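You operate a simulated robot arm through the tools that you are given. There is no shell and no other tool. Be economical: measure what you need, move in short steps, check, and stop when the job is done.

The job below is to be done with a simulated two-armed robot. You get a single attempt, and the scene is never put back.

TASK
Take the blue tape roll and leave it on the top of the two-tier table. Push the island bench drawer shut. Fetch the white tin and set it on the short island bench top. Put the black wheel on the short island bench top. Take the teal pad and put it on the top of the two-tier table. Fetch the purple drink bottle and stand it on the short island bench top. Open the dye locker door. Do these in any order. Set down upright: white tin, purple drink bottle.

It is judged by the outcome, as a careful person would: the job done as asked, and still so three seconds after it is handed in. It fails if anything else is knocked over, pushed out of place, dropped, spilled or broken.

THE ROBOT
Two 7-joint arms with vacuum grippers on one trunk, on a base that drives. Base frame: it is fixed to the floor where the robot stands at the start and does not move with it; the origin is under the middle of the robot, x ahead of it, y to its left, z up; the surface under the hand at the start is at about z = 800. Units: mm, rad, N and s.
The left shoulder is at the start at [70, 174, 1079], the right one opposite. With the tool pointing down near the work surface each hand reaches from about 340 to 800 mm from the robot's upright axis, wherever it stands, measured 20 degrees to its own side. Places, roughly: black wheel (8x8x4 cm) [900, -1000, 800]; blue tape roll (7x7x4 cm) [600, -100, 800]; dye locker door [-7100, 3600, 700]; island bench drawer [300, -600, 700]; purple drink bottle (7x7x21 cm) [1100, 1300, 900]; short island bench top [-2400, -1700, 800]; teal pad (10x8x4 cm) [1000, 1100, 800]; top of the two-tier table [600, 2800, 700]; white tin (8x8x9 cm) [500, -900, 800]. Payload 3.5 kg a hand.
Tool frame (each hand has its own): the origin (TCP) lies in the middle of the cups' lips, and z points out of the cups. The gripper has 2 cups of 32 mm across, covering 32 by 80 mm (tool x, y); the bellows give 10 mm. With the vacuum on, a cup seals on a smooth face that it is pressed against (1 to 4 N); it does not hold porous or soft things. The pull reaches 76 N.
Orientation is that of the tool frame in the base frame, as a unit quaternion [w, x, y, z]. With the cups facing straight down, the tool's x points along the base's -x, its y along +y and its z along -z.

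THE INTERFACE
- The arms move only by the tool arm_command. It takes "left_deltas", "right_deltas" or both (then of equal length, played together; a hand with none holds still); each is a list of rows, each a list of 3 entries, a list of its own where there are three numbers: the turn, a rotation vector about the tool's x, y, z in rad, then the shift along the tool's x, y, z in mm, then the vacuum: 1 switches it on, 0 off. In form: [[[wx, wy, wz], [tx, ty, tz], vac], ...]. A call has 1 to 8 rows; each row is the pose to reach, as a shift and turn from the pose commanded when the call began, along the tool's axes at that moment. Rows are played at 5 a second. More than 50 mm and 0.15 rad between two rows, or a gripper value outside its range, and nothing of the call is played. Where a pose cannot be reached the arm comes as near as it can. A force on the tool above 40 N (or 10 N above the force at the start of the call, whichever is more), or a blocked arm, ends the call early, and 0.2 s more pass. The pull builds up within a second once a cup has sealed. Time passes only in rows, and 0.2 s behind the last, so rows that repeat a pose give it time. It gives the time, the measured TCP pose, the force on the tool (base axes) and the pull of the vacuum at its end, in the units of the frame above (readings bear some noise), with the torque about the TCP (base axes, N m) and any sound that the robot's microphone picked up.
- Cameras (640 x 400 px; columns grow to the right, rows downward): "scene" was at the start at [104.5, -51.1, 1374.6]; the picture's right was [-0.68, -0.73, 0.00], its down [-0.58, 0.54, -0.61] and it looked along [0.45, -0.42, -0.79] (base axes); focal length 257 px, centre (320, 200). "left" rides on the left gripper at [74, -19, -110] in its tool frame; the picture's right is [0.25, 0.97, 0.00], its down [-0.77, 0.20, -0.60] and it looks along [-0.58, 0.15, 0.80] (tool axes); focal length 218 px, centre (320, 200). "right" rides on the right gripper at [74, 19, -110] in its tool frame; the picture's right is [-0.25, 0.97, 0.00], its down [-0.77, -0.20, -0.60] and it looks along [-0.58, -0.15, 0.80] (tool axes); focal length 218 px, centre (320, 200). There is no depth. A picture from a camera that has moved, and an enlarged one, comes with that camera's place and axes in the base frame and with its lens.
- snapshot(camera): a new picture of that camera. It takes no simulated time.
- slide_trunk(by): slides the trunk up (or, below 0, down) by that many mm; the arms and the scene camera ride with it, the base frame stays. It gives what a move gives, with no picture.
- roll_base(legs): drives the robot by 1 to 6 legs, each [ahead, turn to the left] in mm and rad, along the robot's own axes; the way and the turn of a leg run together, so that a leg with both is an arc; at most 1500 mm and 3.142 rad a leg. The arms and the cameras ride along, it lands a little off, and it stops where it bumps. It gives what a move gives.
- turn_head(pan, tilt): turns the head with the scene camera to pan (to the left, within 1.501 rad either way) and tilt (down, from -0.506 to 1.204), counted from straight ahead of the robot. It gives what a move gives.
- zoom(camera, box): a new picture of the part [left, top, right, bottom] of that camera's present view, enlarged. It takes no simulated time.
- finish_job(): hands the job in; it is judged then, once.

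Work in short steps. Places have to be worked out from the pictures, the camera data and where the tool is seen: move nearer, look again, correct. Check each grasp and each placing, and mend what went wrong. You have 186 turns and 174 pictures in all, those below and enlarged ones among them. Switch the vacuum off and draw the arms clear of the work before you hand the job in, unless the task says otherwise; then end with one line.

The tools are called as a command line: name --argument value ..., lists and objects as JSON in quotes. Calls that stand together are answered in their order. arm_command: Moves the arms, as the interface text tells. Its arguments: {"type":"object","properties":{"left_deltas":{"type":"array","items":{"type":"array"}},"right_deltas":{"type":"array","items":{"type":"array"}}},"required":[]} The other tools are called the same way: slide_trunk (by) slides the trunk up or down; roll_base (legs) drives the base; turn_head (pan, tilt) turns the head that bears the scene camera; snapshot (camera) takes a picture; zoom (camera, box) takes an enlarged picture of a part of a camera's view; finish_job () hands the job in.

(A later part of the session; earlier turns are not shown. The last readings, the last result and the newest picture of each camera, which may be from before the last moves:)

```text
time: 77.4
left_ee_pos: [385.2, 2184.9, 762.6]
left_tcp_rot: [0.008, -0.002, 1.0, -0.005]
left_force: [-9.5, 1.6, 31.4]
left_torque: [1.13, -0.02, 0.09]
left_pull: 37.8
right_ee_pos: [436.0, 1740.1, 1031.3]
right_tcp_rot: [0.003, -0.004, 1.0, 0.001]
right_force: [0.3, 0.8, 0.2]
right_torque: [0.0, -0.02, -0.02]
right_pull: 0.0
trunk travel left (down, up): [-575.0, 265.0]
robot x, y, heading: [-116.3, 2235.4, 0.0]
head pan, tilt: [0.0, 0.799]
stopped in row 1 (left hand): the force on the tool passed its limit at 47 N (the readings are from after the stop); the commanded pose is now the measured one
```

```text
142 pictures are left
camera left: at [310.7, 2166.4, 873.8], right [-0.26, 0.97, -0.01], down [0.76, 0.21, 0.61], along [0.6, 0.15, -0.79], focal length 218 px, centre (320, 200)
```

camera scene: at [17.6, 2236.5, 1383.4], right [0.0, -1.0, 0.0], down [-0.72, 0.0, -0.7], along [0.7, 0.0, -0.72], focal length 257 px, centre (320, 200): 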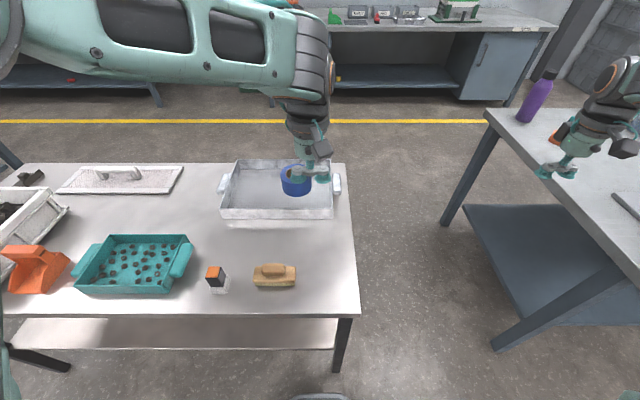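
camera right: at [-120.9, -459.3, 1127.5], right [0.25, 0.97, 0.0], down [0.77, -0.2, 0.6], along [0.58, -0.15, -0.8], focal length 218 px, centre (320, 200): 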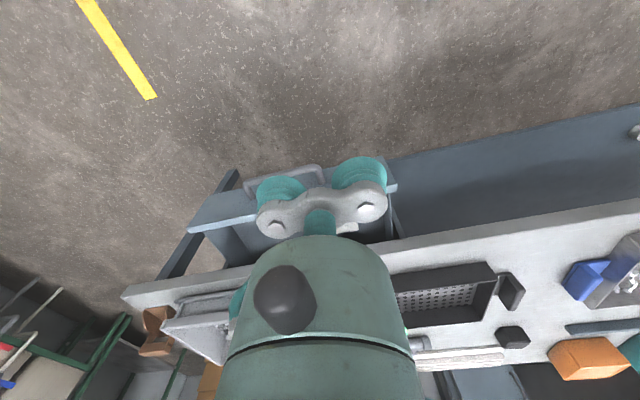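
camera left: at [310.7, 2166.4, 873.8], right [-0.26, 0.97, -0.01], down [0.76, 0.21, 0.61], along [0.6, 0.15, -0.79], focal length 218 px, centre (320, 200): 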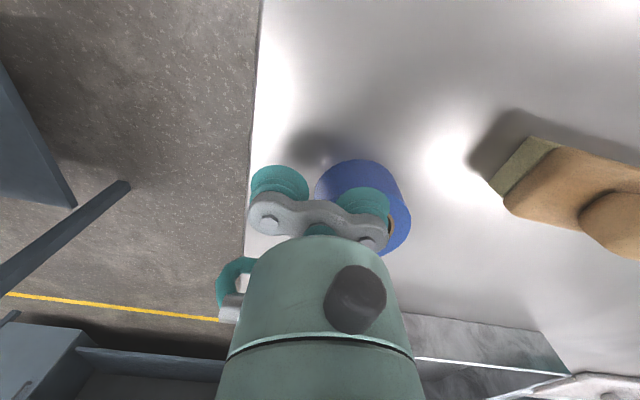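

The roll is on the table (top is ~725). I'll ease off, release the vacuum and rise.

arm_command --left_deltas '[[[0, 0, 0], [0, 0, -3], 1], [[0, 0, 0], [0, 0, -3], 0], [[0, 0, 0], [0, 0, -3], 0], [[0, 0, 0], [0, 0, -3], 0], [[0, 0, 0], [0, 0, -3], 0], [[0, 0, 0], [0, 0, -12], 0], [[0, 0, 0], [0, 0, -40], 0], [[0, 0, 0], [0, 0, -80], 0]]'

snapshot --camera "left"

```text
time: 79.2
left_ee_pos: [384.5, 2186.1, 840.7]
left_tcp_rot: [0.006, -0.003, 1.0, -0.004]
left_force: [0.2, 0.1, 0.1]
left_torque: [0.03, -0.02, 0.01]
left_pull: 0.1
right_ee_pos: [437.5, 1740.0, 1030.0]
right_tcp_rot: [0.001, -0.004, 1.0, 0.001]
right_force: [0.3, -0.6, -0.4]
right_torque: [-0.03, 0.02, 0.02]
right_pull: 0.1
trunk travel left (down, up): [-575.0, 265.0]
robot x, y, heading: [-112.3, 2242.6, 0.0]
head pan, tilt: [0.0, 0.799]
```

```text
141 pictures are left
camera left: at [310.0, 2167.3, 951.8], right [-0.26, 0.97, -0.01], down [0.76, 0.21, 0.61], along [0.59, 0.15, -0.79], focal length 218 px, centre (320, 200)
```

left: 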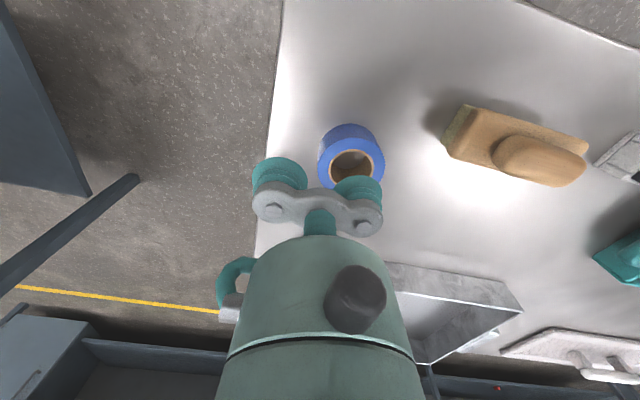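

Tape done at about [378, 2208]. Now fold the arms in, raise the trunk a bit, and look down at the base to judge its width before passing the gap.

arm_command --left_deltas '[[[0, 0, 0], [10, 20, -40], 0], [[0, 0, 0], [20, 45, -80], 0], [[0, 0, 0], [30, 70, -120], 0], [[0, 0, 0], [40, 95, -160], 0], [[0, 0, 0], [45, 120, -200], 0], [[0, 0, 0], [45, 145, -225], 0], [[0, 0, 0], [45, 170, -225], 0]]' --right_deltas '[[[0, 0, 0], [17, 43, 0], 0], [[0, 0, 0], [34, 86, 0], 0], [[0, 0, 0], [51, 129, 0], 0], [[0, 0, 0], [68, 172, 0], 0], [[0, 0, 0], [85, 215, 0], 0], [[0, 0, 0], [102, 258, 0], 0], [[0, 0, 0], [119, 300, 0], 0]]'

turn_head --pan -1.3 --tilt 0.9

snapshot --camera "scene"

turn_head --pan 0.6 --tilt 1.2

snapshot --camera "scene"

```text
time: 80.8
left_ee_pos: [336.7, 2359.9, 1065.3]
left_tcp_rot: [0.007, -0.003, 1.0, -0.006]
left_force: [-0.6, 0.4, 0.4]
left_torque: [-0.03, 0.03, -0.02]
left_pull: 0.0
right_ee_pos: [315.4, 2038.2, 1031.5]
right_tcp_rot: [0.002, -0.004, 1.0, 0.0]
right_force: [-0.1, 1.0, -0.6]
right_torque: [-0.01, 0.02, 0.02]
right_pull: 0.0
trunk travel left (down, up): [-575.0, 265.0]
robot x, y, heading: [-112.0, 2233.8, 0.001]
head pan, tilt: [0.0, 0.799]
```

```text
time: 82.3
left_ee_pos: [338.0, 2358.0, 1064.6]
left_tcp_rot: [0.007, -0.003, 1.0, -0.006]
left_force: [-0.6, 0.0, 0.5]
left_torque: [0.01, 0.0, 0.0]
left_pull: 0.1
right_ee_pos: [316.3, 2037.6, 1030.3]
right_tcp_rot: [0.001, -0.003, 1.0, 0.0]
right_force: [0.1, -0.4, -0.4]
right_torque: [0.01, -0.02, 0.02]
right_pull: 0.1
trunk travel left (down, up): [-575.0, 265.0]
robot x, y, heading: [-114.9, 2233.2, 0.002]
head pan, tilt: [-1.3, 0.901]
```

```text
140 pictures are left
camera scene: at [-42.6, 2164.2, 1375.4], right [-0.96, -0.27, 0.0], down [-0.21, 0.75, -0.62], along [0.17, -0.6, -0.78], focal length 257 px, centre (320, 200)
```

scene: 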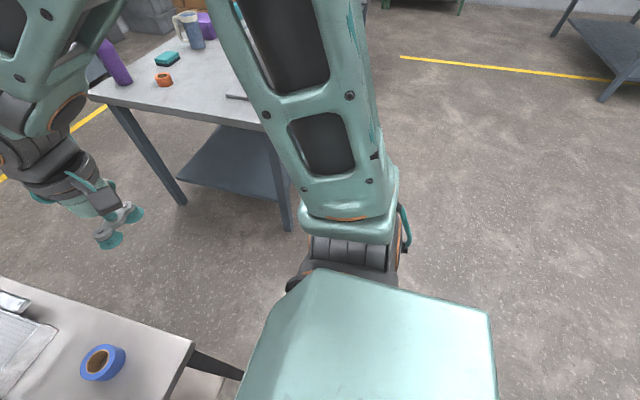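

```text
time: 84.1
left_ee_pos: [337.8, 2358.4, 1064.9]
left_tcp_rot: [0.006, -0.003, 1.0, -0.004]
left_force: [0.1, -0.6, -0.8]
left_torque: [-0.03, 0.02, -0.01]
left_pull: 0.0
right_ee_pos: [317.2, 2038.6, 1030.7]
right_tcp_rot: [0.001, -0.004, 1.0, 0.001]
right_force: [0.5, -0.3, 1.2]
right_torque: [-0.03, 0.0, 0.01]
right_pull: 0.0
trunk travel left (down, up): [-575.0, 265.0]
robot x, y, heading: [-110.9, 2234.2, -0.004]
head pan, tilt: [0.6, 1.201]
```

```text
139 pictures are left
camera scene: at [-16.8, 2268.3, 1355.6], right [0.57, -0.82, 0.0], down [-0.77, -0.53, -0.36], along [0.3, 0.21, -0.93], focal length 257 px, centre (320, 200)
```

scene: 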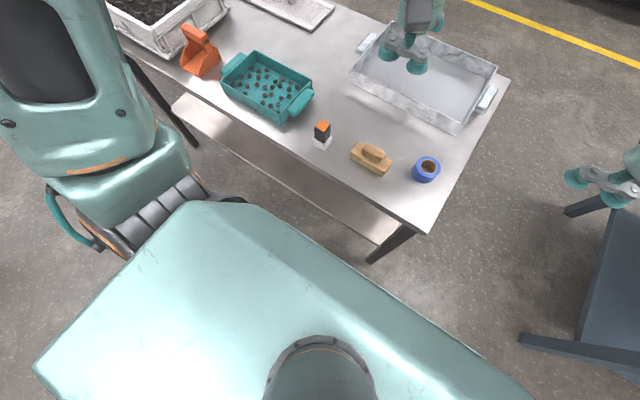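

Base width can't be seen, so rather than squeeze through the 690 mm gap I'll go round the other end of the two-tier table. First leg to about [-360, 3930].

roll_base --legs '[[-250, 0], [0, 1.571], [1500, 0], [250, 0], [0, -1.571]]'

turn_head --pan 0.0 --tilt 0.4

snapshot --camera "scene"

```text
time: 102.0
left_ee_pos: [54.2, 4106.9, 1064.0]
left_tcp_rot: [0.005, -0.017, 1.0, -0.005]
left_force: [0.0, 0.4, 0.1]
left_torque: [-0.01, 0.02, 0.01]
left_pull: 0.1
right_ee_pos: [41.6, 3786.4, 1028.7]
right_tcp_rot: [0.0, -0.018, 1.0, 0.001]
right_force: [0.0, 0.0, -0.5]
right_torque: [0.02, -0.02, 0.03]
right_pull: 0.0
trunk travel left (down, up): [-575.0, 265.0]
robot x, y, heading: [-394.1, 3972.3, 0.03]
head pan, tilt: [0.6, 1.201]
```

```text
time: 103.1
left_ee_pos: [55.1, 4107.5, 1066.0]
left_tcp_rot: [0.006, -0.016, 1.0, -0.005]
left_force: [-0.6, 0.3, -0.3]
left_torque: [-0.03, -0.01, 0.0]
left_pull: 0.1
right_ee_pos: [42.9, 3786.0, 1029.1]
right_tcp_rot: [0.0, -0.017, 1.0, 0.0]
right_force: [-0.8, -0.5, -1.3]
right_torque: [-0.01, 0.0, -0.03]
right_pull: 0.0
trunk travel left (down, up): [-575.0, 265.0]
robot x, y, heading: [-394.9, 3972.7, 0.026]
head pan, tilt: [0.0, 0.4]
```

```text
138 pictures are left
camera scene: at [-250.0, 3977.3, 1418.3], right [0.03, -1.0, 0.0], down [-0.39, -0.01, -0.92], along [0.92, 0.03, -0.39], focal length 257 px, centre (320, 200)
```

scene: 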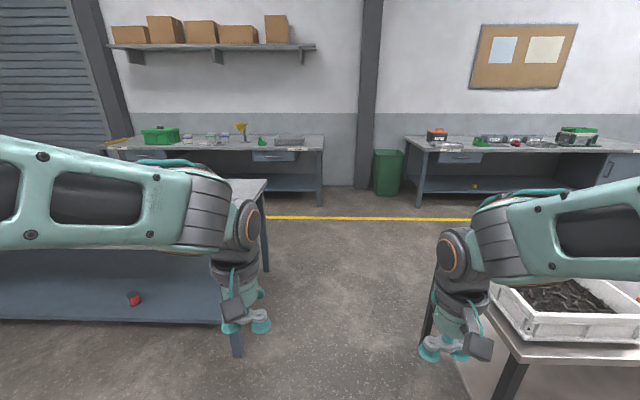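

The gap here is about 1 m wide (y 3450–4490), centred at my y. I'll drive through to x≈1600, turn toward -y and check.

roll_base --legs '[[0, -0.03], [1000, 0], [990, 0], [0, -1.571]]'

snapshot --camera "scene"

```text
time: 117.4
left_ee_pos: [1740.1, 3524.4, 1064.7]
left_tcp_rot: [0.001, 0.709, 0.706, -0.008]
left_force: [-0.2, -0.3, 0.8]
left_torque: [0.0, 0.0, -0.01]
left_pull: 0.1
right_ee_pos: [1420.5, 3547.7, 1029.7]
right_tcp_rot: [0.002, 0.708, 0.706, 0.0]
right_force: [0.4, 0.4, -0.7]
right_torque: [0.02, 0.0, -0.03]
right_pull: 0.2
trunk travel left (down, up): [-575.0, 265.0]
robot x, y, heading: [1619.4, 3970.4, -1.57]
head pan, tilt: [0.0, 0.4]
```

```text
137 pictures are left
camera scene: at [1619.9, 3832.7, 1418.4], right [-1.0, 0.01, 0.0], down [0.0, 0.39, -0.92], along [-0.01, -0.92, -0.39], focal length 257 px, centre (320, 200)
```

scene: 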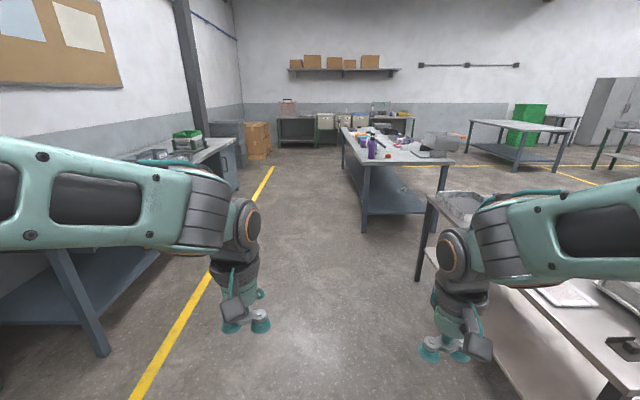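

Clear lane. Drive down to y≈1240 and turn to face the bench (-x).

roll_base --legs '[[1400, 0], [1320, 0], [0, -1.571]]'

turn_head --pan 0.0 --tilt 0.7

snapshot --camera "scene"

snapshot --camera "left"

snapshot --camera "right"

```text
time: 134.6
left_ee_pos: [1171.2, 1121.0, 1064.5]
left_tcp_rot: [-0.005, 1.0, -0.003, -0.007]
left_force: [-1.1, -0.5, -0.7]
left_torque: [-0.01, 0.02, 0.01]
left_pull: 0.0
right_ee_pos: [1194.7, 1441.1, 1030.8]
right_tcp_rot: [0.001, 1.0, -0.002, 0.0]
right_force: [-0.6, 1.2, 0.4]
right_torque: [-0.01, 0.0, -0.02]
right_pull: 0.1
trunk travel left (down, up): [-575.0, 265.0]
robot x, y, heading: [1622.5, 1236.5, 3.132]
head pan, tilt: [0.0, 0.4]
```

```text
time: 135.3
left_ee_pos: [1169.1, 1120.9, 1064.9]
left_tcp_rot: [-0.006, 1.0, -0.002, -0.005]
left_force: [0.6, 0.0, 0.8]
left_torque: [0.0, 0.03, 0.01]
left_pull: 0.1
right_ee_pos: [1196.7, 1440.2, 1030.5]
right_tcp_rot: [0.001, 1.0, -0.002, 0.0]
right_force: [0.0, 0.1, 0.9]
right_torque: [0.0, 0.01, -0.02]
right_pull: 0.1
trunk travel left (down, up): [-575.0, 265.0]
robot x, y, heading: [1620.7, 1239.8, 3.134]
head pan, tilt: [0.0, 0.7]
```

```text
136 pictures are left
camera scene: at [1486.5, 1238.6, 1391.6], right [0.01, 1.0, 0.0], down [0.64, -0.01, -0.77], along [-0.77, 0.01, -0.64], focal length 257 px, centre (320, 200)
```

scene: 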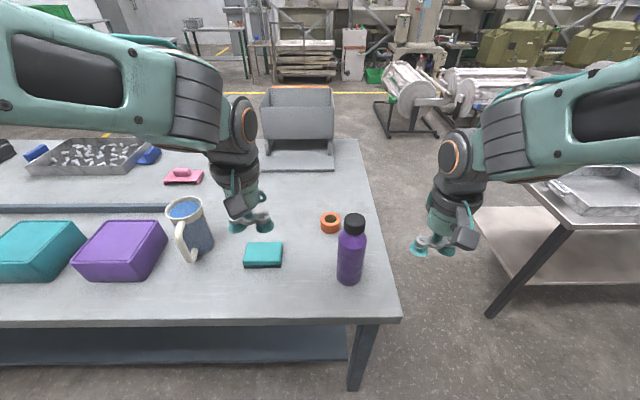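

```text
135 pictures are left
camera left: at [1245.8, 1137.5, 1174.7], right [0.25, -0.97, -0.01], down [-0.76, -0.2, 0.61], along [-0.6, -0.14, -0.79], focal length 218 px, centre (320, 200)
```

left: 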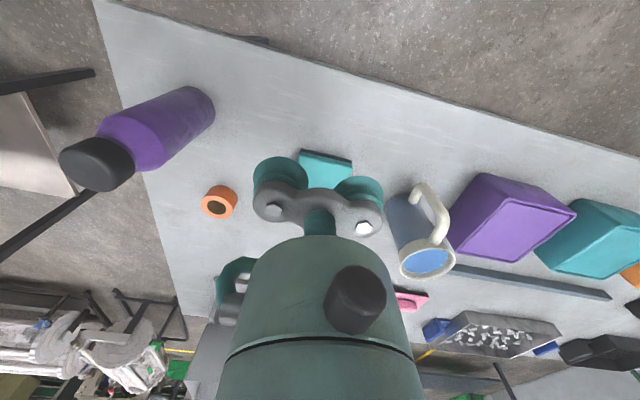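

```text
134 pictures are left
camera right: at [1269.6, 1420.8, 1141.2], right [-0.26, -0.97, 0.0], down [-0.77, 0.2, 0.61], along [-0.59, 0.15, -0.8], focal length 218 px, centre (320, 200)
```

right: 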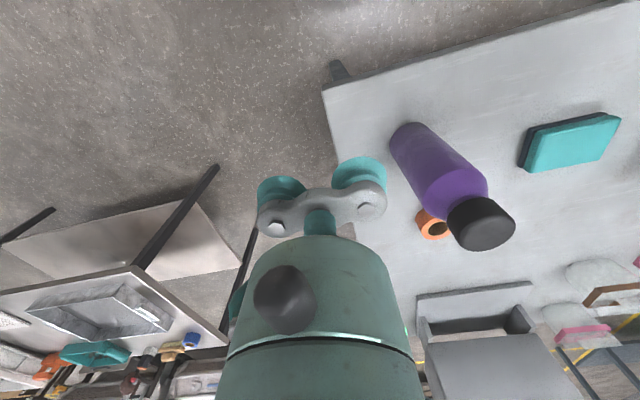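

Pad centre is about [1055, 1089, top ~838]. I'll bring the left hand over it and lower.

arm_command --left_deltas '[[[0, 0, 0], [-40, 10, 15], 0], [[0, 0, 0], [-80, 20, 35], 0], [[0, 0, 0], [-114, 32, 60], 0], [[0, 0, 0], [-114, 32, 105], 0], [[0, 0, 0], [-114, 32, 150], 0], [[0, 0, 0], [-114, 32, 185], 0], [[0, 0, 0], [-114, 32, 200], 0]]'

snapshot --camera "left"

zoom --camera "scene" --box '[200, 180, 400, 300]'

```text
time: 136.9
left_ee_pos: [1054.7, 1090.9, 864.7]
left_tcp_rot: [-0.005, 1.0, -0.002, -0.007]
left_force: [0.0, 0.9, 0.0]
left_torque: [-0.02, 0.02, 0.01]
left_pull: 0.0
right_ee_pos: [1195.9, 1440.1, 1029.9]
right_tcp_rot: [0.001, 1.0, -0.002, -0.001]
right_force: [0.1, 0.5, 0.0]
right_torque: [-0.01, 0.01, 0.0]
right_pull: 0.0
trunk travel left (down, up): [-575.0, 265.0]
robot x, y, heading: [1622.1, 1241.3, 3.134]
head pan, tilt: [0.0, 0.7]
```

```text
133 pictures are left
camera left: at [1130.3, 1108.2, 975.4], right [0.25, -0.97, -0.01], down [-0.76, -0.2, 0.61], along [-0.6, -0.14, -0.79], focal length 218 px, centre (320, 200)
```

left: 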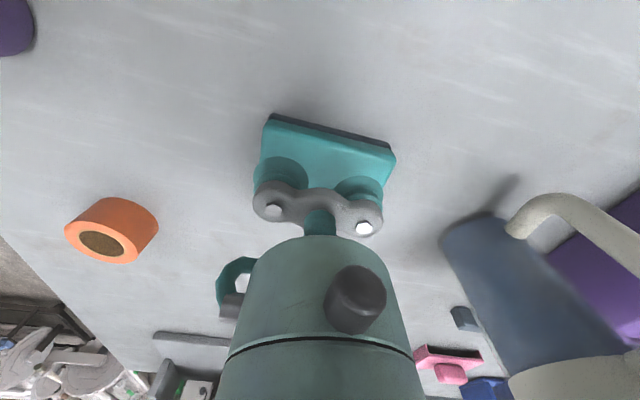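

```text
3.20 times, centred on (300, 240) of scene
camera zoom: at [1486.4, 1238.7, 1391.6], right [0.01, 1.0, 0.0], down [0.64, -0.01, -0.76], along [-0.76, 0.01, -0.64], focal length 823 px, centre (384, 72)
```

zoom: 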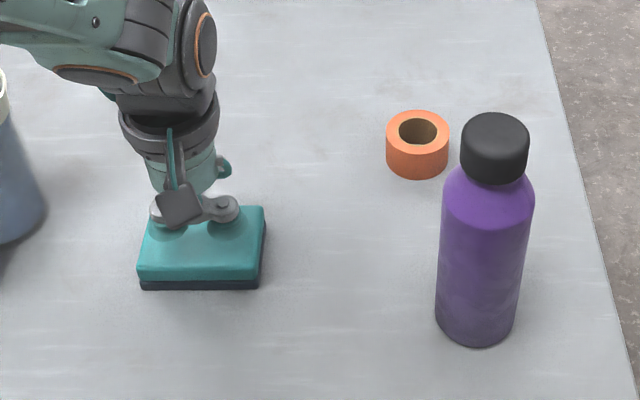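

Pad centre is about x=1046; I'll shift 8 mm and press down with vacuum on.

arm_command --left_deltas '[[[0, 0, 0], [-8, 2, 12], 1], [[0, 0, 0], [-8, 2, 20], 1], [[0, 0, 0], [-8, 2, 25], 1], [[0, 0, 0], [-8, 2, 29], 1], [[0, 0, 0], [-8, 2, 32], 1], [[0, 0, 0], [-8, 2, 32], 1], [[0, 0, 0], [-8, 2, 32], 1]]'

```text
time: 138.6
left_ee_pos: [1044.6, 1089.5, 835.1]
left_tcp_rot: [-0.005, 1.0, -0.002, -0.007]
left_force: [-0.7, -0.3, 0.6]
left_torque: [-0.02, 0.0, -0.05]
left_pull: 75.3
right_ee_pos: [1195.4, 1440.7, 1029.3]
right_tcp_rot: [0.001, 1.0, -0.002, -0.002]
right_force: [0.2, 0.2, -0.4]
right_torque: [0.03, 0.0, 0.01]
right_pull: 0.1
trunk travel left (down, up): [-575.0, 265.0]
robot x, y, heading: [1620.4, 1238.0, 3.132]
head pan, tilt: [0.0, 0.7]
```

The pad is sealed (75 N). Lift it, and bring the right hand high above the bottle cap (~[1085, 1318, 1005]) with its inner cup over it.

arm_command --left_deltas '[[[0, 0, 0], [0, 0, -30], 1], [[0, 0, 0], [0, 0, -70], 1], [[0, 0, 0], [0, 0, -110], 1], [[0, 0, 0], [20, 10, -150], 1], [[0, 0, 0], [50, 10, -180], 1], [[0, 0, 0], [80, 10, -210], 1], [[0, 0, 0], [110, 10, -230], 1]]' --right_deltas '[[[0, 0, 0], [0, 0, -30], 0], [[0, 0, 0], [-20, 20, -50], 0], [[0, 0, 0], [-45, 40, -50], 0], [[0, 0, 0], [-70, 60, -50], 0], [[0, 0, 0], [-95, 80, -45], 0], [[0, 0, 0], [-108, 98, -40], 0], [[0, 0, 0], [-108, 98, -40], 0]]'

snapshot --camera "right"

zoom --camera "scene" --box '[220, 140, 440, 300]'

```text
time: 140.2
left_ee_pos: [1160.6, 1073.5, 1062.0]
left_tcp_rot: [-0.006, 1.0, -0.002, -0.008]
left_force: [0.0, -0.2, -1.0]
left_torque: [0.0, 0.0, 0.0]
left_pull: 75.3
right_ee_pos: [1087.0, 1342.0, 1071.3]
right_tcp_rot: [0.001, 1.0, -0.002, -0.002]
right_force: [0.6, 0.2, -0.1]
right_torque: [0.0, 0.0, 0.04]
right_pull: 0.1
trunk travel left (down, up): [-575.0, 265.0]
robot x, y, heading: [1621.4, 1240.1, 3.132]
head pan, tilt: [0.0, 0.7]
```

```text
131 pictures are left
camera right: at [1161.4, 1322.2, 1181.6], right [-0.26, -0.97, 0.0], down [-0.77, 0.2, 0.61], along [-0.59, 0.15, -0.79], focal length 218 px, centre (320, 200)
```

right: 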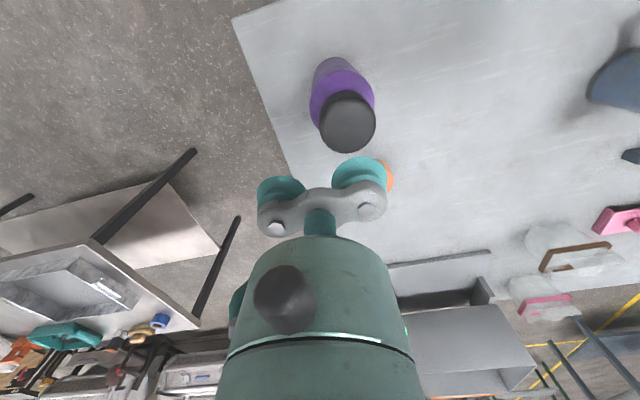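

```text
2.50 times, centred on (330, 220) of scene
camera zoom: at [1489.3, 1238.5, 1391.9], right [0.01, 1.0, 0.0], down [0.64, -0.01, -0.77], along [-0.77, 0.01, -0.64], focal length 643 px, centre (295, 150)
```

zoom: 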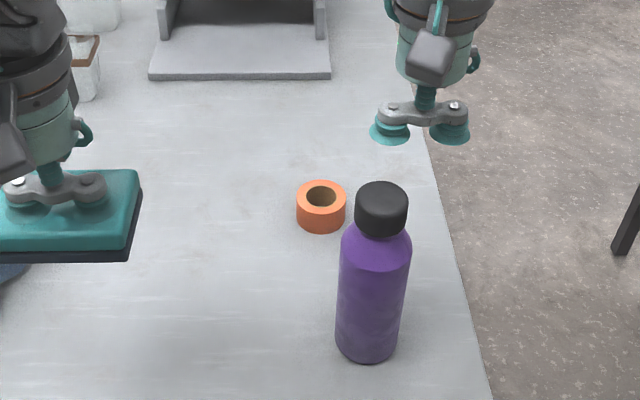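

Cap centre estimate [1098, 1315, ~1012]. Move over it and descend in small steps with vacuum on.

arm_command --right_deltas '[[[0, 0, 0], [11, 3, 15], 1], [[0, 0, 0], [11, 3, 32], 1], [[0, 0, 0], [11, 3, 44], 1], [[0, 0, 0], [11, 3, 52], 1], [[0, 0, 0], [11, 3, 56], 1], [[0, 0, 0], [11, 3, 56], 1], [[0, 0, 0], [11, 3, 56], 1]]'

snapshot --camera "right"

```text
time: 141.8
left_ee_pos: [1157.3, 1073.9, 1060.9]
left_tcp_rot: [-0.006, 1.0, -0.003, -0.006]
left_force: [-0.6, 0.5, -1.6]
left_torque: [-0.01, 0.01, 0.01]
left_pull: 75.2
right_ee_pos: [1098.4, 1339.1, 1015.7]
right_tcp_rot: [0.002, 1.0, -0.002, -0.002]
right_force: [-0.6, 0.2, -0.6]
right_torque: [0.02, 0.01, -0.03]
right_pull: 0.1
trunk travel left (down, up): [-575.0, 265.0]
robot x, y, heading: [1624.8, 1233.5, 3.137]
head pan, tilt: [0.0, 0.7]
```

```text
129 pictures are left
camera right: at [1172.2, 1319.6, 1125.7], right [-0.26, -0.97, 0.0], down [-0.77, 0.2, 0.61], along [-0.59, 0.15, -0.8], focal length 218 px, centre (320, 200)
```

right: 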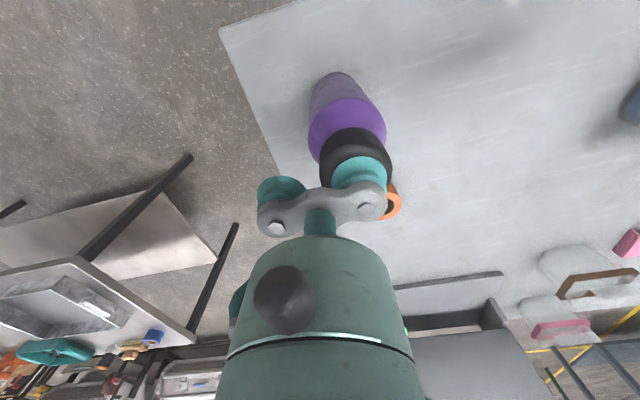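

The cup sits over the cap. Continue down.

arm_command --right_deltas '[[[0, 0, 0], [3, -1, 4], 1], [[0, 0, 0], [3, -1, 7], 1], [[0, 0, 0], [3, -1, 10], 1], [[0, 0, 0], [3, -1, 12], 1], [[0, 0, 0], [3, -1, 12], 1], [[0, 0, 0], [3, -1, 12], 1]]'

```text
time: 143.2
left_ee_pos: [1159.3, 1074.0, 1062.1]
left_tcp_rot: [-0.006, 1.0, -0.003, -0.007]
left_force: [0.6, 0.0, -1.1]
left_torque: [-0.03, 0.0, -0.01]
left_pull: 75.4
right_ee_pos: [1103.6, 1341.9, 1003.5]
right_tcp_rot: [0.0, 1.0, -0.002, -0.002]
right_force: [-5.6, 3.8, 27.5]
right_torque: [-1.21, 0.2, -0.06]
right_pull: 37.5
trunk travel left (down, up): [-575.0, 265.0]
robot x, y, heading: [1623.5, 1237.7, 3.138]
head pan, tilt: [0.0, 0.7]
```

Sealed on the cap (37.5 N). Lift slowly.

arm_command --right_deltas '[[[0, 0, 0], [0, 0, -6], 1], [[0, 0, 0], [0, 0, -15], 1], [[0, 0, 0], [0, 0, -35], 1], [[0, 0, 0], [0, 0, -60], 1], [[0, 0, 0], [0, 0, -90], 1], [[0, 0, 0], [0, 0, -120], 1], [[0, 0, 0], [0, 0, -130], 1]]'

snapshot --camera "scene"

```text
time: 144.8
left_ee_pos: [1157.3, 1074.2, 1061.6]
left_tcp_rot: [-0.006, 1.0, -0.003, -0.006]
left_force: [0.3, -0.4, -2.3]
left_torque: [0.01, 0.0, 0.0]
left_pull: 75.9
right_ee_pos: [1102.0, 1339.5, 1132.2]
right_tcp_rot: [0.001, 1.0, -0.002, 0.0]
right_force: [0.0, 0.2, -4.3]
right_torque: [-0.85, -0.01, -0.03]
right_pull: 38.1
trunk travel left (down, up): [-575.0, 265.0]
robot x, y, heading: [1618.6, 1235.6, 3.132]
head pan, tilt: [0.0, 0.7]
```

```text
128 pictures are left
camera scene: at [1486.1, 1238.8, 1391.5], right [0.01, 1.0, 0.0], down [0.64, -0.01, -0.76], along [-0.76, 0.01, -0.64], focal length 257 px, centre (320, 200)
```

scene: 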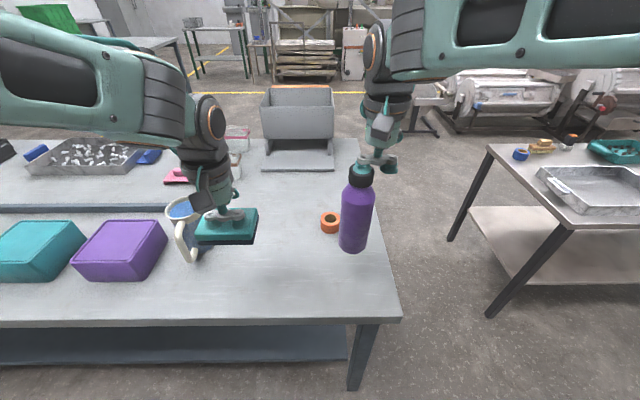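

Bottle held upright. I'll drive back north round the two-tier table: first turn to +y and go up to y≈3970.

roll_base --legs '[[0, -1.563], [1400, 0], [1330, 0], [0, 1.571]]'

turn_head --pan 0.0 --tilt 0.5

snapshot --camera "scene"

```text
time: 165.5
left_ee_pos: [1219.7, 3815.9, 1059.8]
left_tcp_rot: [-0.006, 0.999, -0.034, -0.005]
left_force: [0.2, 0.1, -0.5]
left_torque: [0.0, -0.03, 0.0]
left_pull: 75.2
right_ee_pos: [1181.2, 4085.5, 1132.1]
right_tcp_rot: [0.001, 0.999, -0.033, 0.0]
right_force: [-0.4, 0.0, -4.8]
right_torque: [-0.81, 0.04, -0.04]
right_pull: 38.2
trunk travel left (down, up): [-575.0, 265.0]
robot x, y, heading: [1693.7, 3949.7, 3.073]
head pan, tilt: [0.0, 0.7]
```

```text
time: 166.3
left_ee_pos: [1221.0, 3815.2, 1060.9]
left_tcp_rot: [-0.006, 0.999, -0.034, -0.006]
left_force: [0.5, -0.1, -1.4]
left_torque: [0.0, 0.0, 0.01]
left_pull: 75.7
right_ee_pos: [1181.0, 4085.2, 1132.6]
right_tcp_rot: [0.001, 0.999, -0.032, -0.001]
right_force: [-0.2, -0.5, -4.9]
right_torque: [-0.84, 0.03, -0.03]
right_pull: 38.2
trunk travel left (down, up): [-575.0, 265.0]
robot x, y, heading: [1691.9, 3949.0, 3.068]
head pan, tilt: [0.0, 0.499]
```

```text
127 pictures are left
camera scene: at [1552.8, 3959.3, 1409.2], right [0.07, 1.0, 0.0], down [0.48, -0.03, -0.88], along [-0.88, 0.06, -0.48], focal length 257 px, centre (320, 200)
```

scene: 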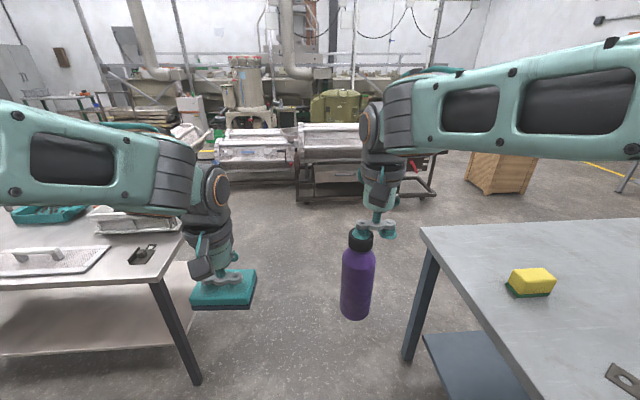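

Correct the heading and drive west through the gap, then down to the table front.

roll_base --legs '[[0, 0.068], [1050, 0], [1050, 0]]'

roll_base --legs '[[0, 1.571], [900, 0], [830, 0], [0, 1.571]]'

```text
time: 177.1
left_ee_pos: [-850.4, 3718.7, 1060.8]
left_tcp_rot: [-0.005, 1.0, 0.023, -0.006]
left_force: [-0.6, 0.0, -1.9]
left_torque: [0.05, -0.01, -0.02]
left_pull: 75.2
right_ee_pos: [-920.1, 3981.9, 1132.0]
right_tcp_rot: [0.001, 1.0, 0.024, -0.001]
right_force: [-0.8, 0.1, -4.3]
right_torque: [-0.83, -0.05, 0.01]
right_pull: 37.7
trunk travel left (down, up): [-575.0, 265.0]
robot x, y, heading: [-395.4, 3908.8, -3.101]
head pan, tilt: [0.0, 0.499]
```

```text
time: 193.5
left_ee_pos: [143.1, 2391.6, 1062.1]
left_tcp_rot: [0.006, -0.033, 0.999, -0.005]
left_force: [-0.1, -0.1, -1.0]
left_torque: [-0.04, 0.04, 0.01]
left_pull: 75.6
right_ee_pos: [216.5, 2129.0, 1132.6]
right_tcp_rot: [0.001, -0.034, 0.999, 0.001]
right_force: [0.8, -0.2, -4.4]
right_torque: [0.84, 0.07, 0.02]
right_pull: 37.5
trunk travel left (down, up): [-575.0, 265.0]
robot x, y, heading: [-309.1, 2199.0, 0.062]
head pan, tilt: [0.0, 0.499]
```

Correct heading, advance, and move the bottle hand out to the right for room.

roll_base --legs '[[0, -0.062], [190, 0]]'

arm_command --right_deltas '[[[0, 0, 0], [10, -30, 0], 1], [[0, 0, 0], [20, -65, 0], 1], [[0, 0, 0], [30, -100, 0], 1], [[0, 0, 0], [40, -135, 0], 1], [[0, 0, 0], [50, -165, 0], 1]]'

turn_head --pan 0.0 --tilt 0.8

snapshot --camera "scene"

```text
time: 195.5
left_ee_pos: [349.6, 2359.2, 1062.5]
left_tcp_rot: [0.006, 0.001, 1.0, -0.004]
left_force: [0.6, 0.6, -1.4]
left_torque: [0.01, 0.0, -0.01]
left_pull: 75.6
right_ee_pos: [405.8, 2092.8, 1131.3]
right_tcp_rot: [0.001, 0.0, 1.0, 0.001]
right_force: [0.9, 0.5, -4.5]
right_torque: [0.81, 0.03, 0.03]
right_pull: 37.6
trunk travel left (down, up): [-575.0, 265.0]
robot x, y, heading: [-110.0, 2197.9, -0.006]
head pan, tilt: [0.0, 0.499]
```

```text
time: 196.7
left_ee_pos: [349.7, 2358.3, 1061.2]
left_tcp_rot: [0.007, 0.001, 1.0, -0.004]
left_force: [0.2, -0.4, -0.8]
left_torque: [0.02, 0.01, -0.03]
left_pull: 75.3
right_ee_pos: [356.3, 1924.7, 1132.1]
right_tcp_rot: [0.0, 0.0, 1.0, 0.002]
right_force: [0.1, 0.6, -4.4]
right_torque: [0.81, 0.02, 0.02]
right_pull: 37.4
trunk travel left (down, up): [-575.0, 265.0]
robot x, y, heading: [-117.8, 2192.6, -0.008]
head pan, tilt: [0.0, 0.499]
```

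```text
time: 197.5
left_ee_pos: [349.2, 2359.8, 1060.5]
left_tcp_rot: [0.006, 0.001, 1.0, -0.005]
left_force: [-0.1, -0.2, -2.2]
left_torque: [-0.03, 0.04, -0.01]
left_pull: 75.0
right_ee_pos: [355.1, 1928.8, 1132.9]
right_tcp_rot: [-0.001, 0.001, 1.0, 0.001]
right_force: [-0.8, 0.1, -3.8]
right_torque: [0.83, -0.01, 0.05]
right_pull: 38.2
trunk travel left (down, up): [-575.0, 265.0]
robot x, y, heading: [-113.1, 2195.2, -0.005]
head pan, tilt: [0.0, 0.799]
```

```text
126 pictures are left
camera scene: at [15.1, 2194.2, 1383.4], right [-0.01, -1.0, 0.0], down [-0.72, 0.0, -0.7], along [0.7, 0.0, -0.72], focal length 257 px, centre (320, 200)
```

scene: 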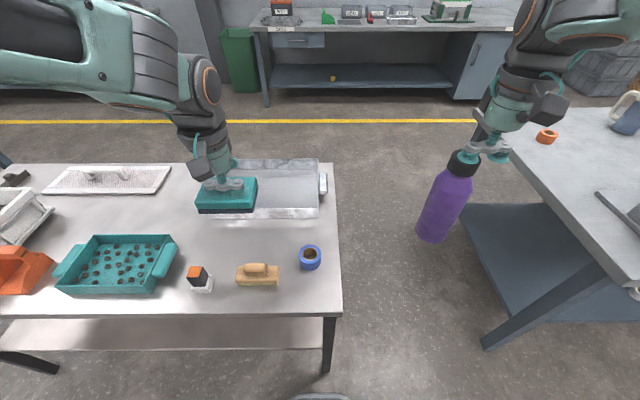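

I'll place the pad at about [505, 2255], between tape/brush and the grey tray; lower to just above.

arm_command --left_deltas '[[[0, 0, 0], [-35, -25, 15], 1], [[0, 0, 0], [-70, -50, 30], 1], [[0, 0, 0], [-110, -75, 50], 1], [[0, 0, 0], [-145, -98, 75], 1], [[0, 0, 0], [-155, -105, 120], 1], [[0, 0, 0], [-155, -105, 165], 1], [[0, 0, 0], [-155, -105, 210], 1], [[0, 0, 0], [-155, -105, 255], 1]]'

snapshot --camera "scene"

snapshot --camera "left"

```text
refused: row 3 steps farther than a row can; nothing moved
```

```text
125 pictures are left
camera scene: at [15.1, 2194.2, 1383.4], right [-0.01, -1.0, 0.0], down [-0.72, 0.0, -0.7], along [0.7, 0.0, -0.72], focal length 257 px, centre (320, 200)
```

scene: 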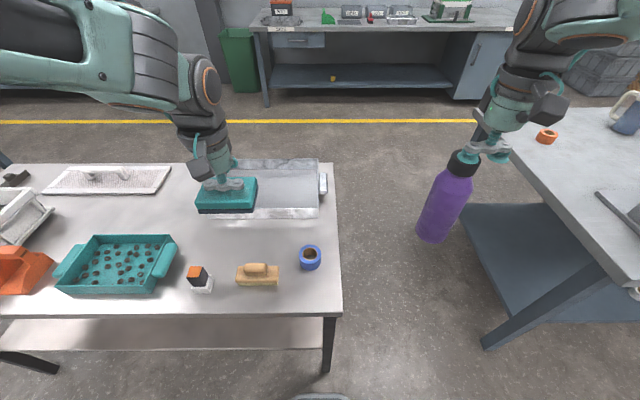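

```text
124 pictures are left
camera left: at [274.1, 2341.2, 1171.2], right [-0.25, 0.97, -0.01], down [0.76, 0.21, 0.61], along [0.59, 0.14, -0.79], focal length 218 px, centre (320, 200)
```

left: 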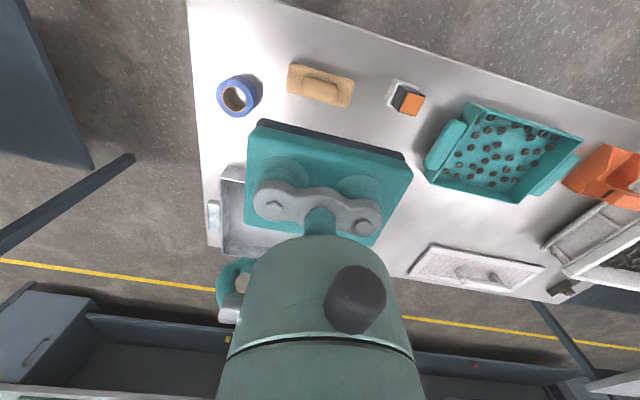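

The steps were too long; resend with shorter rows.

arm_command --left_deltas '[[[0, 0, 0], [-35, -24, 10], 1], [[0, 0, 0], [-70, -48, 20], 1], [[0, 0, 0], [-105, -72, 30], 1], [[0, 0, 0], [-140, -95, 45], 1], [[0, 0, 0], [-155, -105, 85], 1], [[0, 0, 0], [-155, -105, 130], 1], [[0, 0, 0], [-155, -105, 175], 1], [[0, 0, 0], [-155, -105, 220], 1]]'

snapshot --camera "scene"

snapshot --camera "left"

```text
time: 199.3
left_ee_pos: [508.9, 2249.9, 844.4]
left_tcp_rot: [0.006, 0.001, 1.0, -0.005]
left_force: [-0.8, 0.2, -2.1]
left_torque: [-0.01, 0.04, 0.0]
left_pull: 75.2
right_ee_pos: [356.9, 1926.9, 1132.7]
right_tcp_rot: [0.0, 0.0, 1.0, 0.001]
right_force: [0.0, -0.8, -4.2]
right_torque: [0.81, 0.05, 0.02]
right_pull: 37.6
trunk travel left (down, up): [-575.0, 265.0]
robot x, y, heading: [-112.8, 2194.7, -0.007]
head pan, tilt: [0.0, 0.799]
```

```text
123 pictures are left
camera scene: at [16.3, 2193.6, 1383.2], right [-0.01, -1.0, 0.0], down [-0.72, 0.0, -0.7], along [0.7, 0.0, -0.72], focal length 257 px, centre (320, 200)
```

scene: 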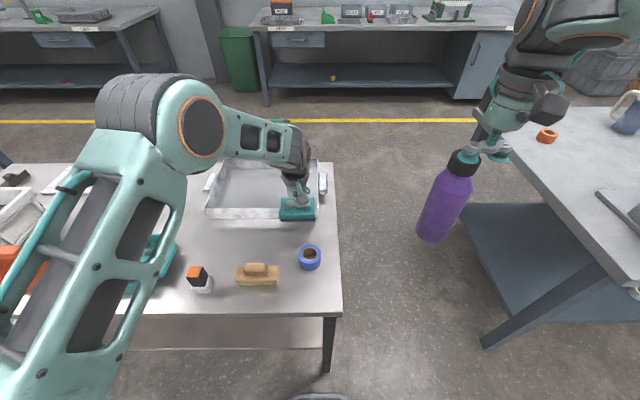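

```text
122 pictures are left
camera left: at [433.3, 2232.5, 953.8], right [-0.25, 0.97, -0.01], down [0.76, 0.21, 0.61], along [0.59, 0.14, -0.79], focal length 218 px, centre (320, 200)
```

left: 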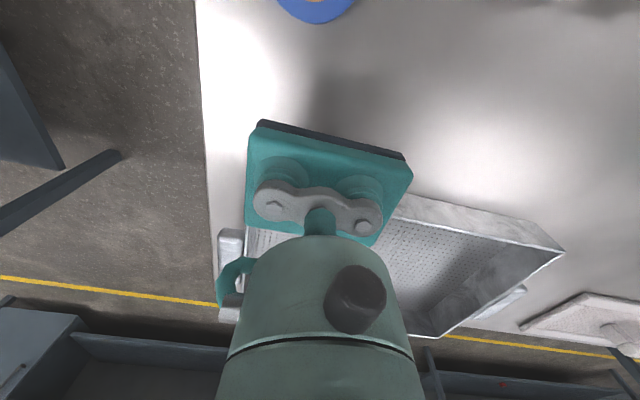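

Clear of tray and tape; lower the last part with a 10 mm shift toward the front.

arm_command --left_deltas '[[[0, 0, 0], [8, 0, 30], 1], [[0, 0, 0], [10, 0, 55], 1], [[0, 0, 0], [10, 0, 70], 1], [[0, 0, 0], [10, 0, 76], 1], [[0, 0, 0], [10, 0, 80], 1], [[0, 0, 0], [10, 0, 83], 1], [[0, 0, 0], [10, 0, 85], 1], [[0, 0, 0], [10, 0, 87], 1]]'

```text
time: 200.5
left_ee_pos: [500.4, 2250.6, 770.7]
left_tcp_rot: [0.012, 0.0, 1.0, -0.005]
left_force: [-8.2, 0.6, 22.2]
left_torque: [0.44, 0.46, 0.09]
left_pull: 75.8
right_ee_pos: [352.8, 1928.6, 1132.7]
right_tcp_rot: [0.001, 0.0, 1.0, 0.001]
right_force: [0.8, 0.6, -3.7]
right_torque: [0.8, 0.0, 0.0]
right_pull: 38.1
trunk travel left (down, up): [-575.0, 265.0]
robot x, y, heading: [-116.2, 2191.2, -0.007]
head pan, tilt: [0.0, 0.799]
stopped in row 6 (left hand): the force on the tool passed its limit at 44 N (the readings are from after the stop); the commanded pose is now the measured one
```

snapshot --camera "left"

zoom --camera "scene" --box '[200, 140, 360, 260]'

```text
121 pictures are left
camera left: at [424.1, 2231.6, 880.6], right [-0.25, 0.97, -0.02], down [0.76, 0.21, 0.62], along [0.6, 0.14, -0.78], focal length 218 px, centre (320, 200)
```

left: 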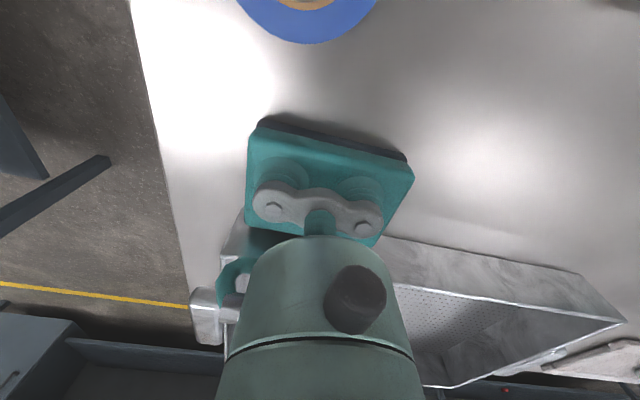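

```text
3.33 times, centred on (280, 200) of scene
camera zoom: at [11.7, 2193.3, 1383.8], right [0.0, -1.0, 0.0], down [-0.72, 0.0, -0.7], along [0.7, 0.0, -0.72], focal length 857 px, centre (453, 200)
```

zoom: 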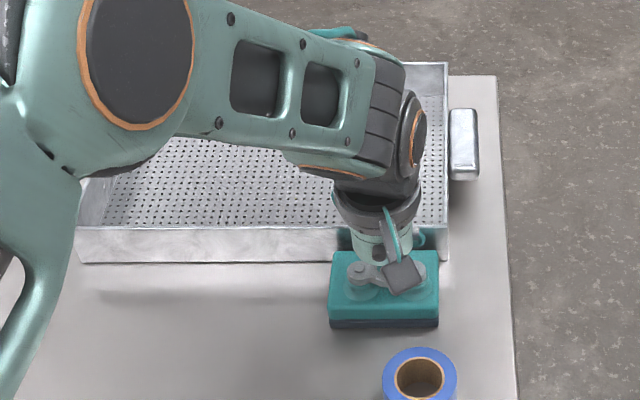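

It seems close to the tray's wall. I'll raise slightly, shift 18 mm toward the front and set down again.

arm_command --left_deltas '[[[0, 0, 0], [0, 0, -12], 1], [[0, 0, 0], [18, 0, -12], 1], [[0, 0, 0], [18, 0, -4], 1], [[0, 0, 0], [18, 0, 0], 1], [[0, 0, 0], [18, 0, 3], 1], [[0, 0, 0], [18, 0, 6], 1], [[0, 0, 0], [18, 0, 8], 1]]'

zoom --camera "scene" --box '[240, 180, 360, 260]'

```text
time: 201.8
left_ee_pos: [485.4, 2250.2, 769.7]
left_tcp_rot: [0.015, 0.0, 1.0, -0.006]
left_force: [-7.5, 0.6, 21.3]
left_torque: [0.32, 0.52, 0.08]
left_pull: 75.5
right_ee_pos: [353.7, 1928.2, 1132.8]
right_tcp_rot: [0.0, -0.001, 1.0, 0.001]
right_force: [0.4, 0.2, -4.5]
right_torque: [0.78, -0.01, 0.02]
right_pull: 38.0
trunk travel left (down, up): [-575.0, 265.0]
robot x, y, heading: [-115.8, 2195.6, -0.01]
head pan, tilt: [0.0, 0.799]
stopped in row 6 (left hand): the force on the tool passed its limit at 43 N (the readings are from after the stop); the commanded pose is now the measured one
```

```text
5.00 times, centred on (300, 220) of scene
camera zoom: at [11.8, 2193.4, 1383.7], right [-0.01, -1.0, 0.0], down [-0.72, 0.0, -0.7], along [0.7, 0.0, -0.72], focal length 1286 px, centre (420, 100)
```

zoom: 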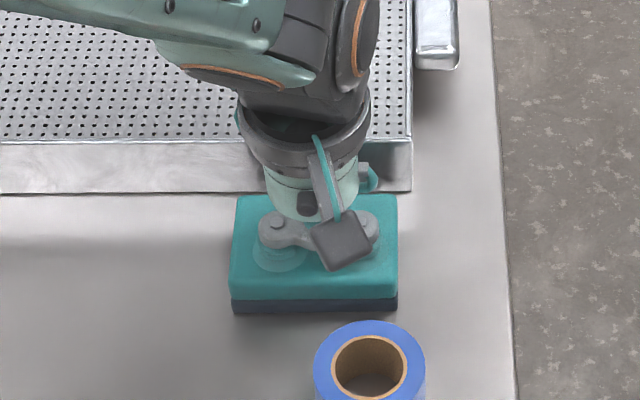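

Same contact height, so it rests flat on the table. Release and rise.

arm_command --left_deltas '[[[0, 0, 0], [0, 0, -2], 1], [[0, 0, 0], [0, 0, -2], 0], [[0, 0, 0], [0, 0, -2], 0], [[0, 0, 0], [0, 0, -2], 0], [[0, 0, 0], [0, 0, -2], 0], [[0, 0, 0], [0, 0, -15], 0], [[0, 0, 0], [0, 0, -50], 0], [[0, 0, 0], [0, 0, -90], 0]]'

arm_command --left_deltas '[[[0, 0, 0], [15, 15, -40], 0], [[0, 0, 0], [30, 35, -80], 0], [[0, 0, 0], [50, 55, -120], 0], [[0, 0, 0], [70, 75, -160], 0], [[0, 0, 0], [90, 95, -190], 0], [[0, 0, 0], [100, 115, -220], 0], [[0, 0, 0], [120, 135, -250], 0]]'

zoom --camera "scene" --box '[160, 140, 400, 300]'

```text
time: 203.6
left_ee_pos: [481.8, 2251.6, 854.4]
left_tcp_rot: [0.014, 0.001, 1.0, -0.006]
left_force: [-0.8, -0.4, 0.4]
left_torque: [-0.01, -0.04, 0.01]
left_pull: 0.2
right_ee_pos: [355.3, 1928.1, 1132.0]
right_tcp_rot: [0.001, 0.0, 1.0, 0.001]
right_force: [0.6, 1.0, -3.3]
right_torque: [0.79, 0.02, -0.02]
right_pull: 37.6
trunk travel left (down, up): [-575.0, 265.0]
robot x, y, heading: [-115.9, 2194.3, -0.008]
head pan, tilt: [0.0, 0.799]
```

```text
time: 205.2
left_ee_pos: [356.0, 2391.3, 1102.3]
left_tcp_rot: [0.015, 0.0, 1.0, -0.006]
left_force: [-0.1, 0.2, 0.1]
left_torque: [-0.02, -0.04, -0.01]
left_pull: 0.1
right_ee_pos: [352.2, 1928.2, 1133.6]
right_tcp_rot: [0.002, 0.0, 1.0, 0.0]
right_force: [0.3, 0.2, -4.1]
right_torque: [0.78, 0.0, 0.02]
right_pull: 38.0
trunk travel left (down, up): [-575.0, 265.0]
robot x, y, heading: [-114.8, 2193.9, -0.008]
head pan, tilt: [0.0, 0.799]
```

```text
2.50 times, centred on (280, 220) of scene
camera zoom: at [12.8, 2194.4, 1383.5], right [-0.01, -1.0, 0.0], down [-0.72, 0.0, -0.7], along [0.7, 0.0, -0.72], focal length 643 px, centre (420, 150)
```

zoom: 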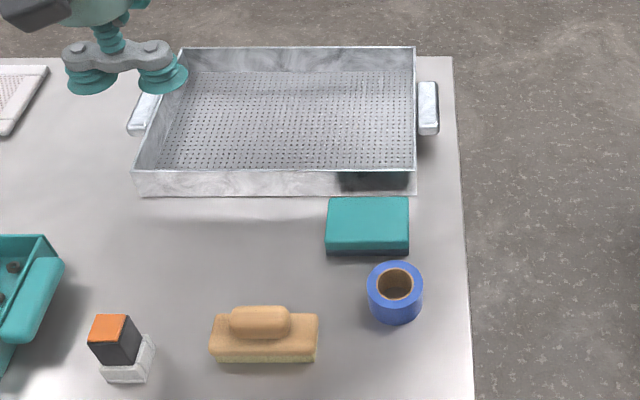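

Both pad and tape sit well. Next deliver the bottle: drive down the aisle toward the short island bench and look.

roll_base --legs '[[-400, 0], [0, -1.563], [1500, 0], [1400, 0]]'

turn_head --pan -0.9 --tilt 0.3

snapshot --camera "scene"

turn_head --pan 0.0 --tilt 0.3

snapshot --camera "scene"

```text
time: 225.1
left_ee_pos: [-258.0, -1171.3, 1102.6]
left_tcp_rot: [0.006, 0.7, 0.714, -0.015]
left_force: [0.2, -0.6, 0.1]
left_torque: [0.04, 0.01, -0.03]
left_pull: 0.0
right_ee_pos: [-720.5, -1175.9, 1132.6]
right_tcp_rot: [0.001, 0.701, 0.713, 0.0]
right_force: [-0.1, -0.2, -3.9]
right_torque: [0.03, -0.84, -0.03]
right_pull: 38.0
trunk travel left (down, up): [-575.0, 265.0]
robot x, y, heading: [-461.8, -704.9, -1.56]
head pan, tilt: [0.0, 0.799]
```

```text
time: 226.3
left_ee_pos: [-256.3, -1170.8, 1101.8]
left_tcp_rot: [0.006, 0.701, 0.713, -0.014]
left_force: [-0.7, -0.4, -0.2]
left_torque: [-0.05, 0.0, -0.01]
left_pull: 0.0
right_ee_pos: [-720.0, -1176.3, 1132.7]
right_tcp_rot: [0.0, 0.701, 0.713, 0.001]
right_force: [1.0, 0.4, -4.4]
right_torque: [0.02, -0.84, -0.01]
right_pull: 38.3
trunk travel left (down, up): [-575.0, 265.0]
robot x, y, heading: [-459.6, -702.5, -1.555]
head pan, tilt: [-0.901, 0.3]
```

```text
117 pictures are left
camera scene: at [-534.5, -810.9, 1427.6], right [-0.63, 0.78, 0.0], down [0.23, 0.19, -0.95], along [-0.74, -0.6, -0.3], focal length 257 px, centre (320, 200)
```

scene: 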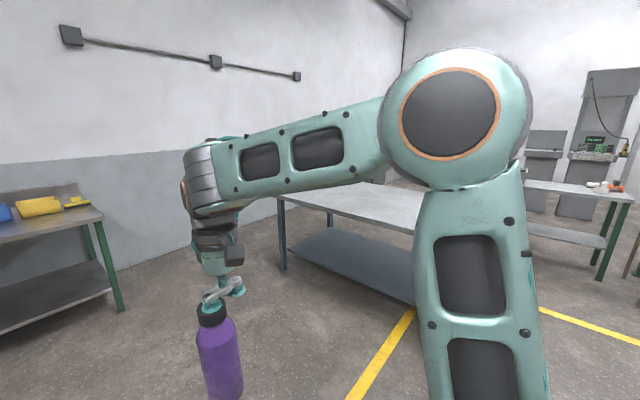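

```text
time: 227.5
left_ee_pos: [-256.7, -1170.6, 1101.9]
left_tcp_rot: [0.006, 0.7, 0.714, -0.014]
left_force: [-0.8, -0.2, 0.2]
left_torque: [-0.02, -0.02, 0.02]
left_pull: 0.0
right_ee_pos: [-719.9, -1176.2, 1132.0]
right_tcp_rot: [0.0, 0.701, 0.713, 0.001]
right_force: [0.2, 0.6, -4.3]
right_torque: [0.05, -0.82, -0.01]
right_pull: 37.8
trunk travel left (down, up): [-575.0, 265.0]
robot x, y, heading: [-465.3, -704.3, -1.557]
head pan, tilt: [0.0, 0.3]
```

```text
116 pictures are left
camera scene: at [-461.1, -845.2, 1427.6], right [-1.0, -0.01, 0.0], down [0.0, 0.3, -0.96], along [0.01, -0.96, -0.3], focal length 257 px, centre (320, 200)
```

scene: 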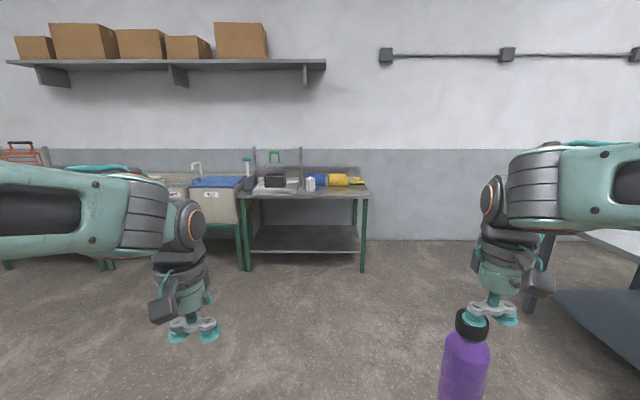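

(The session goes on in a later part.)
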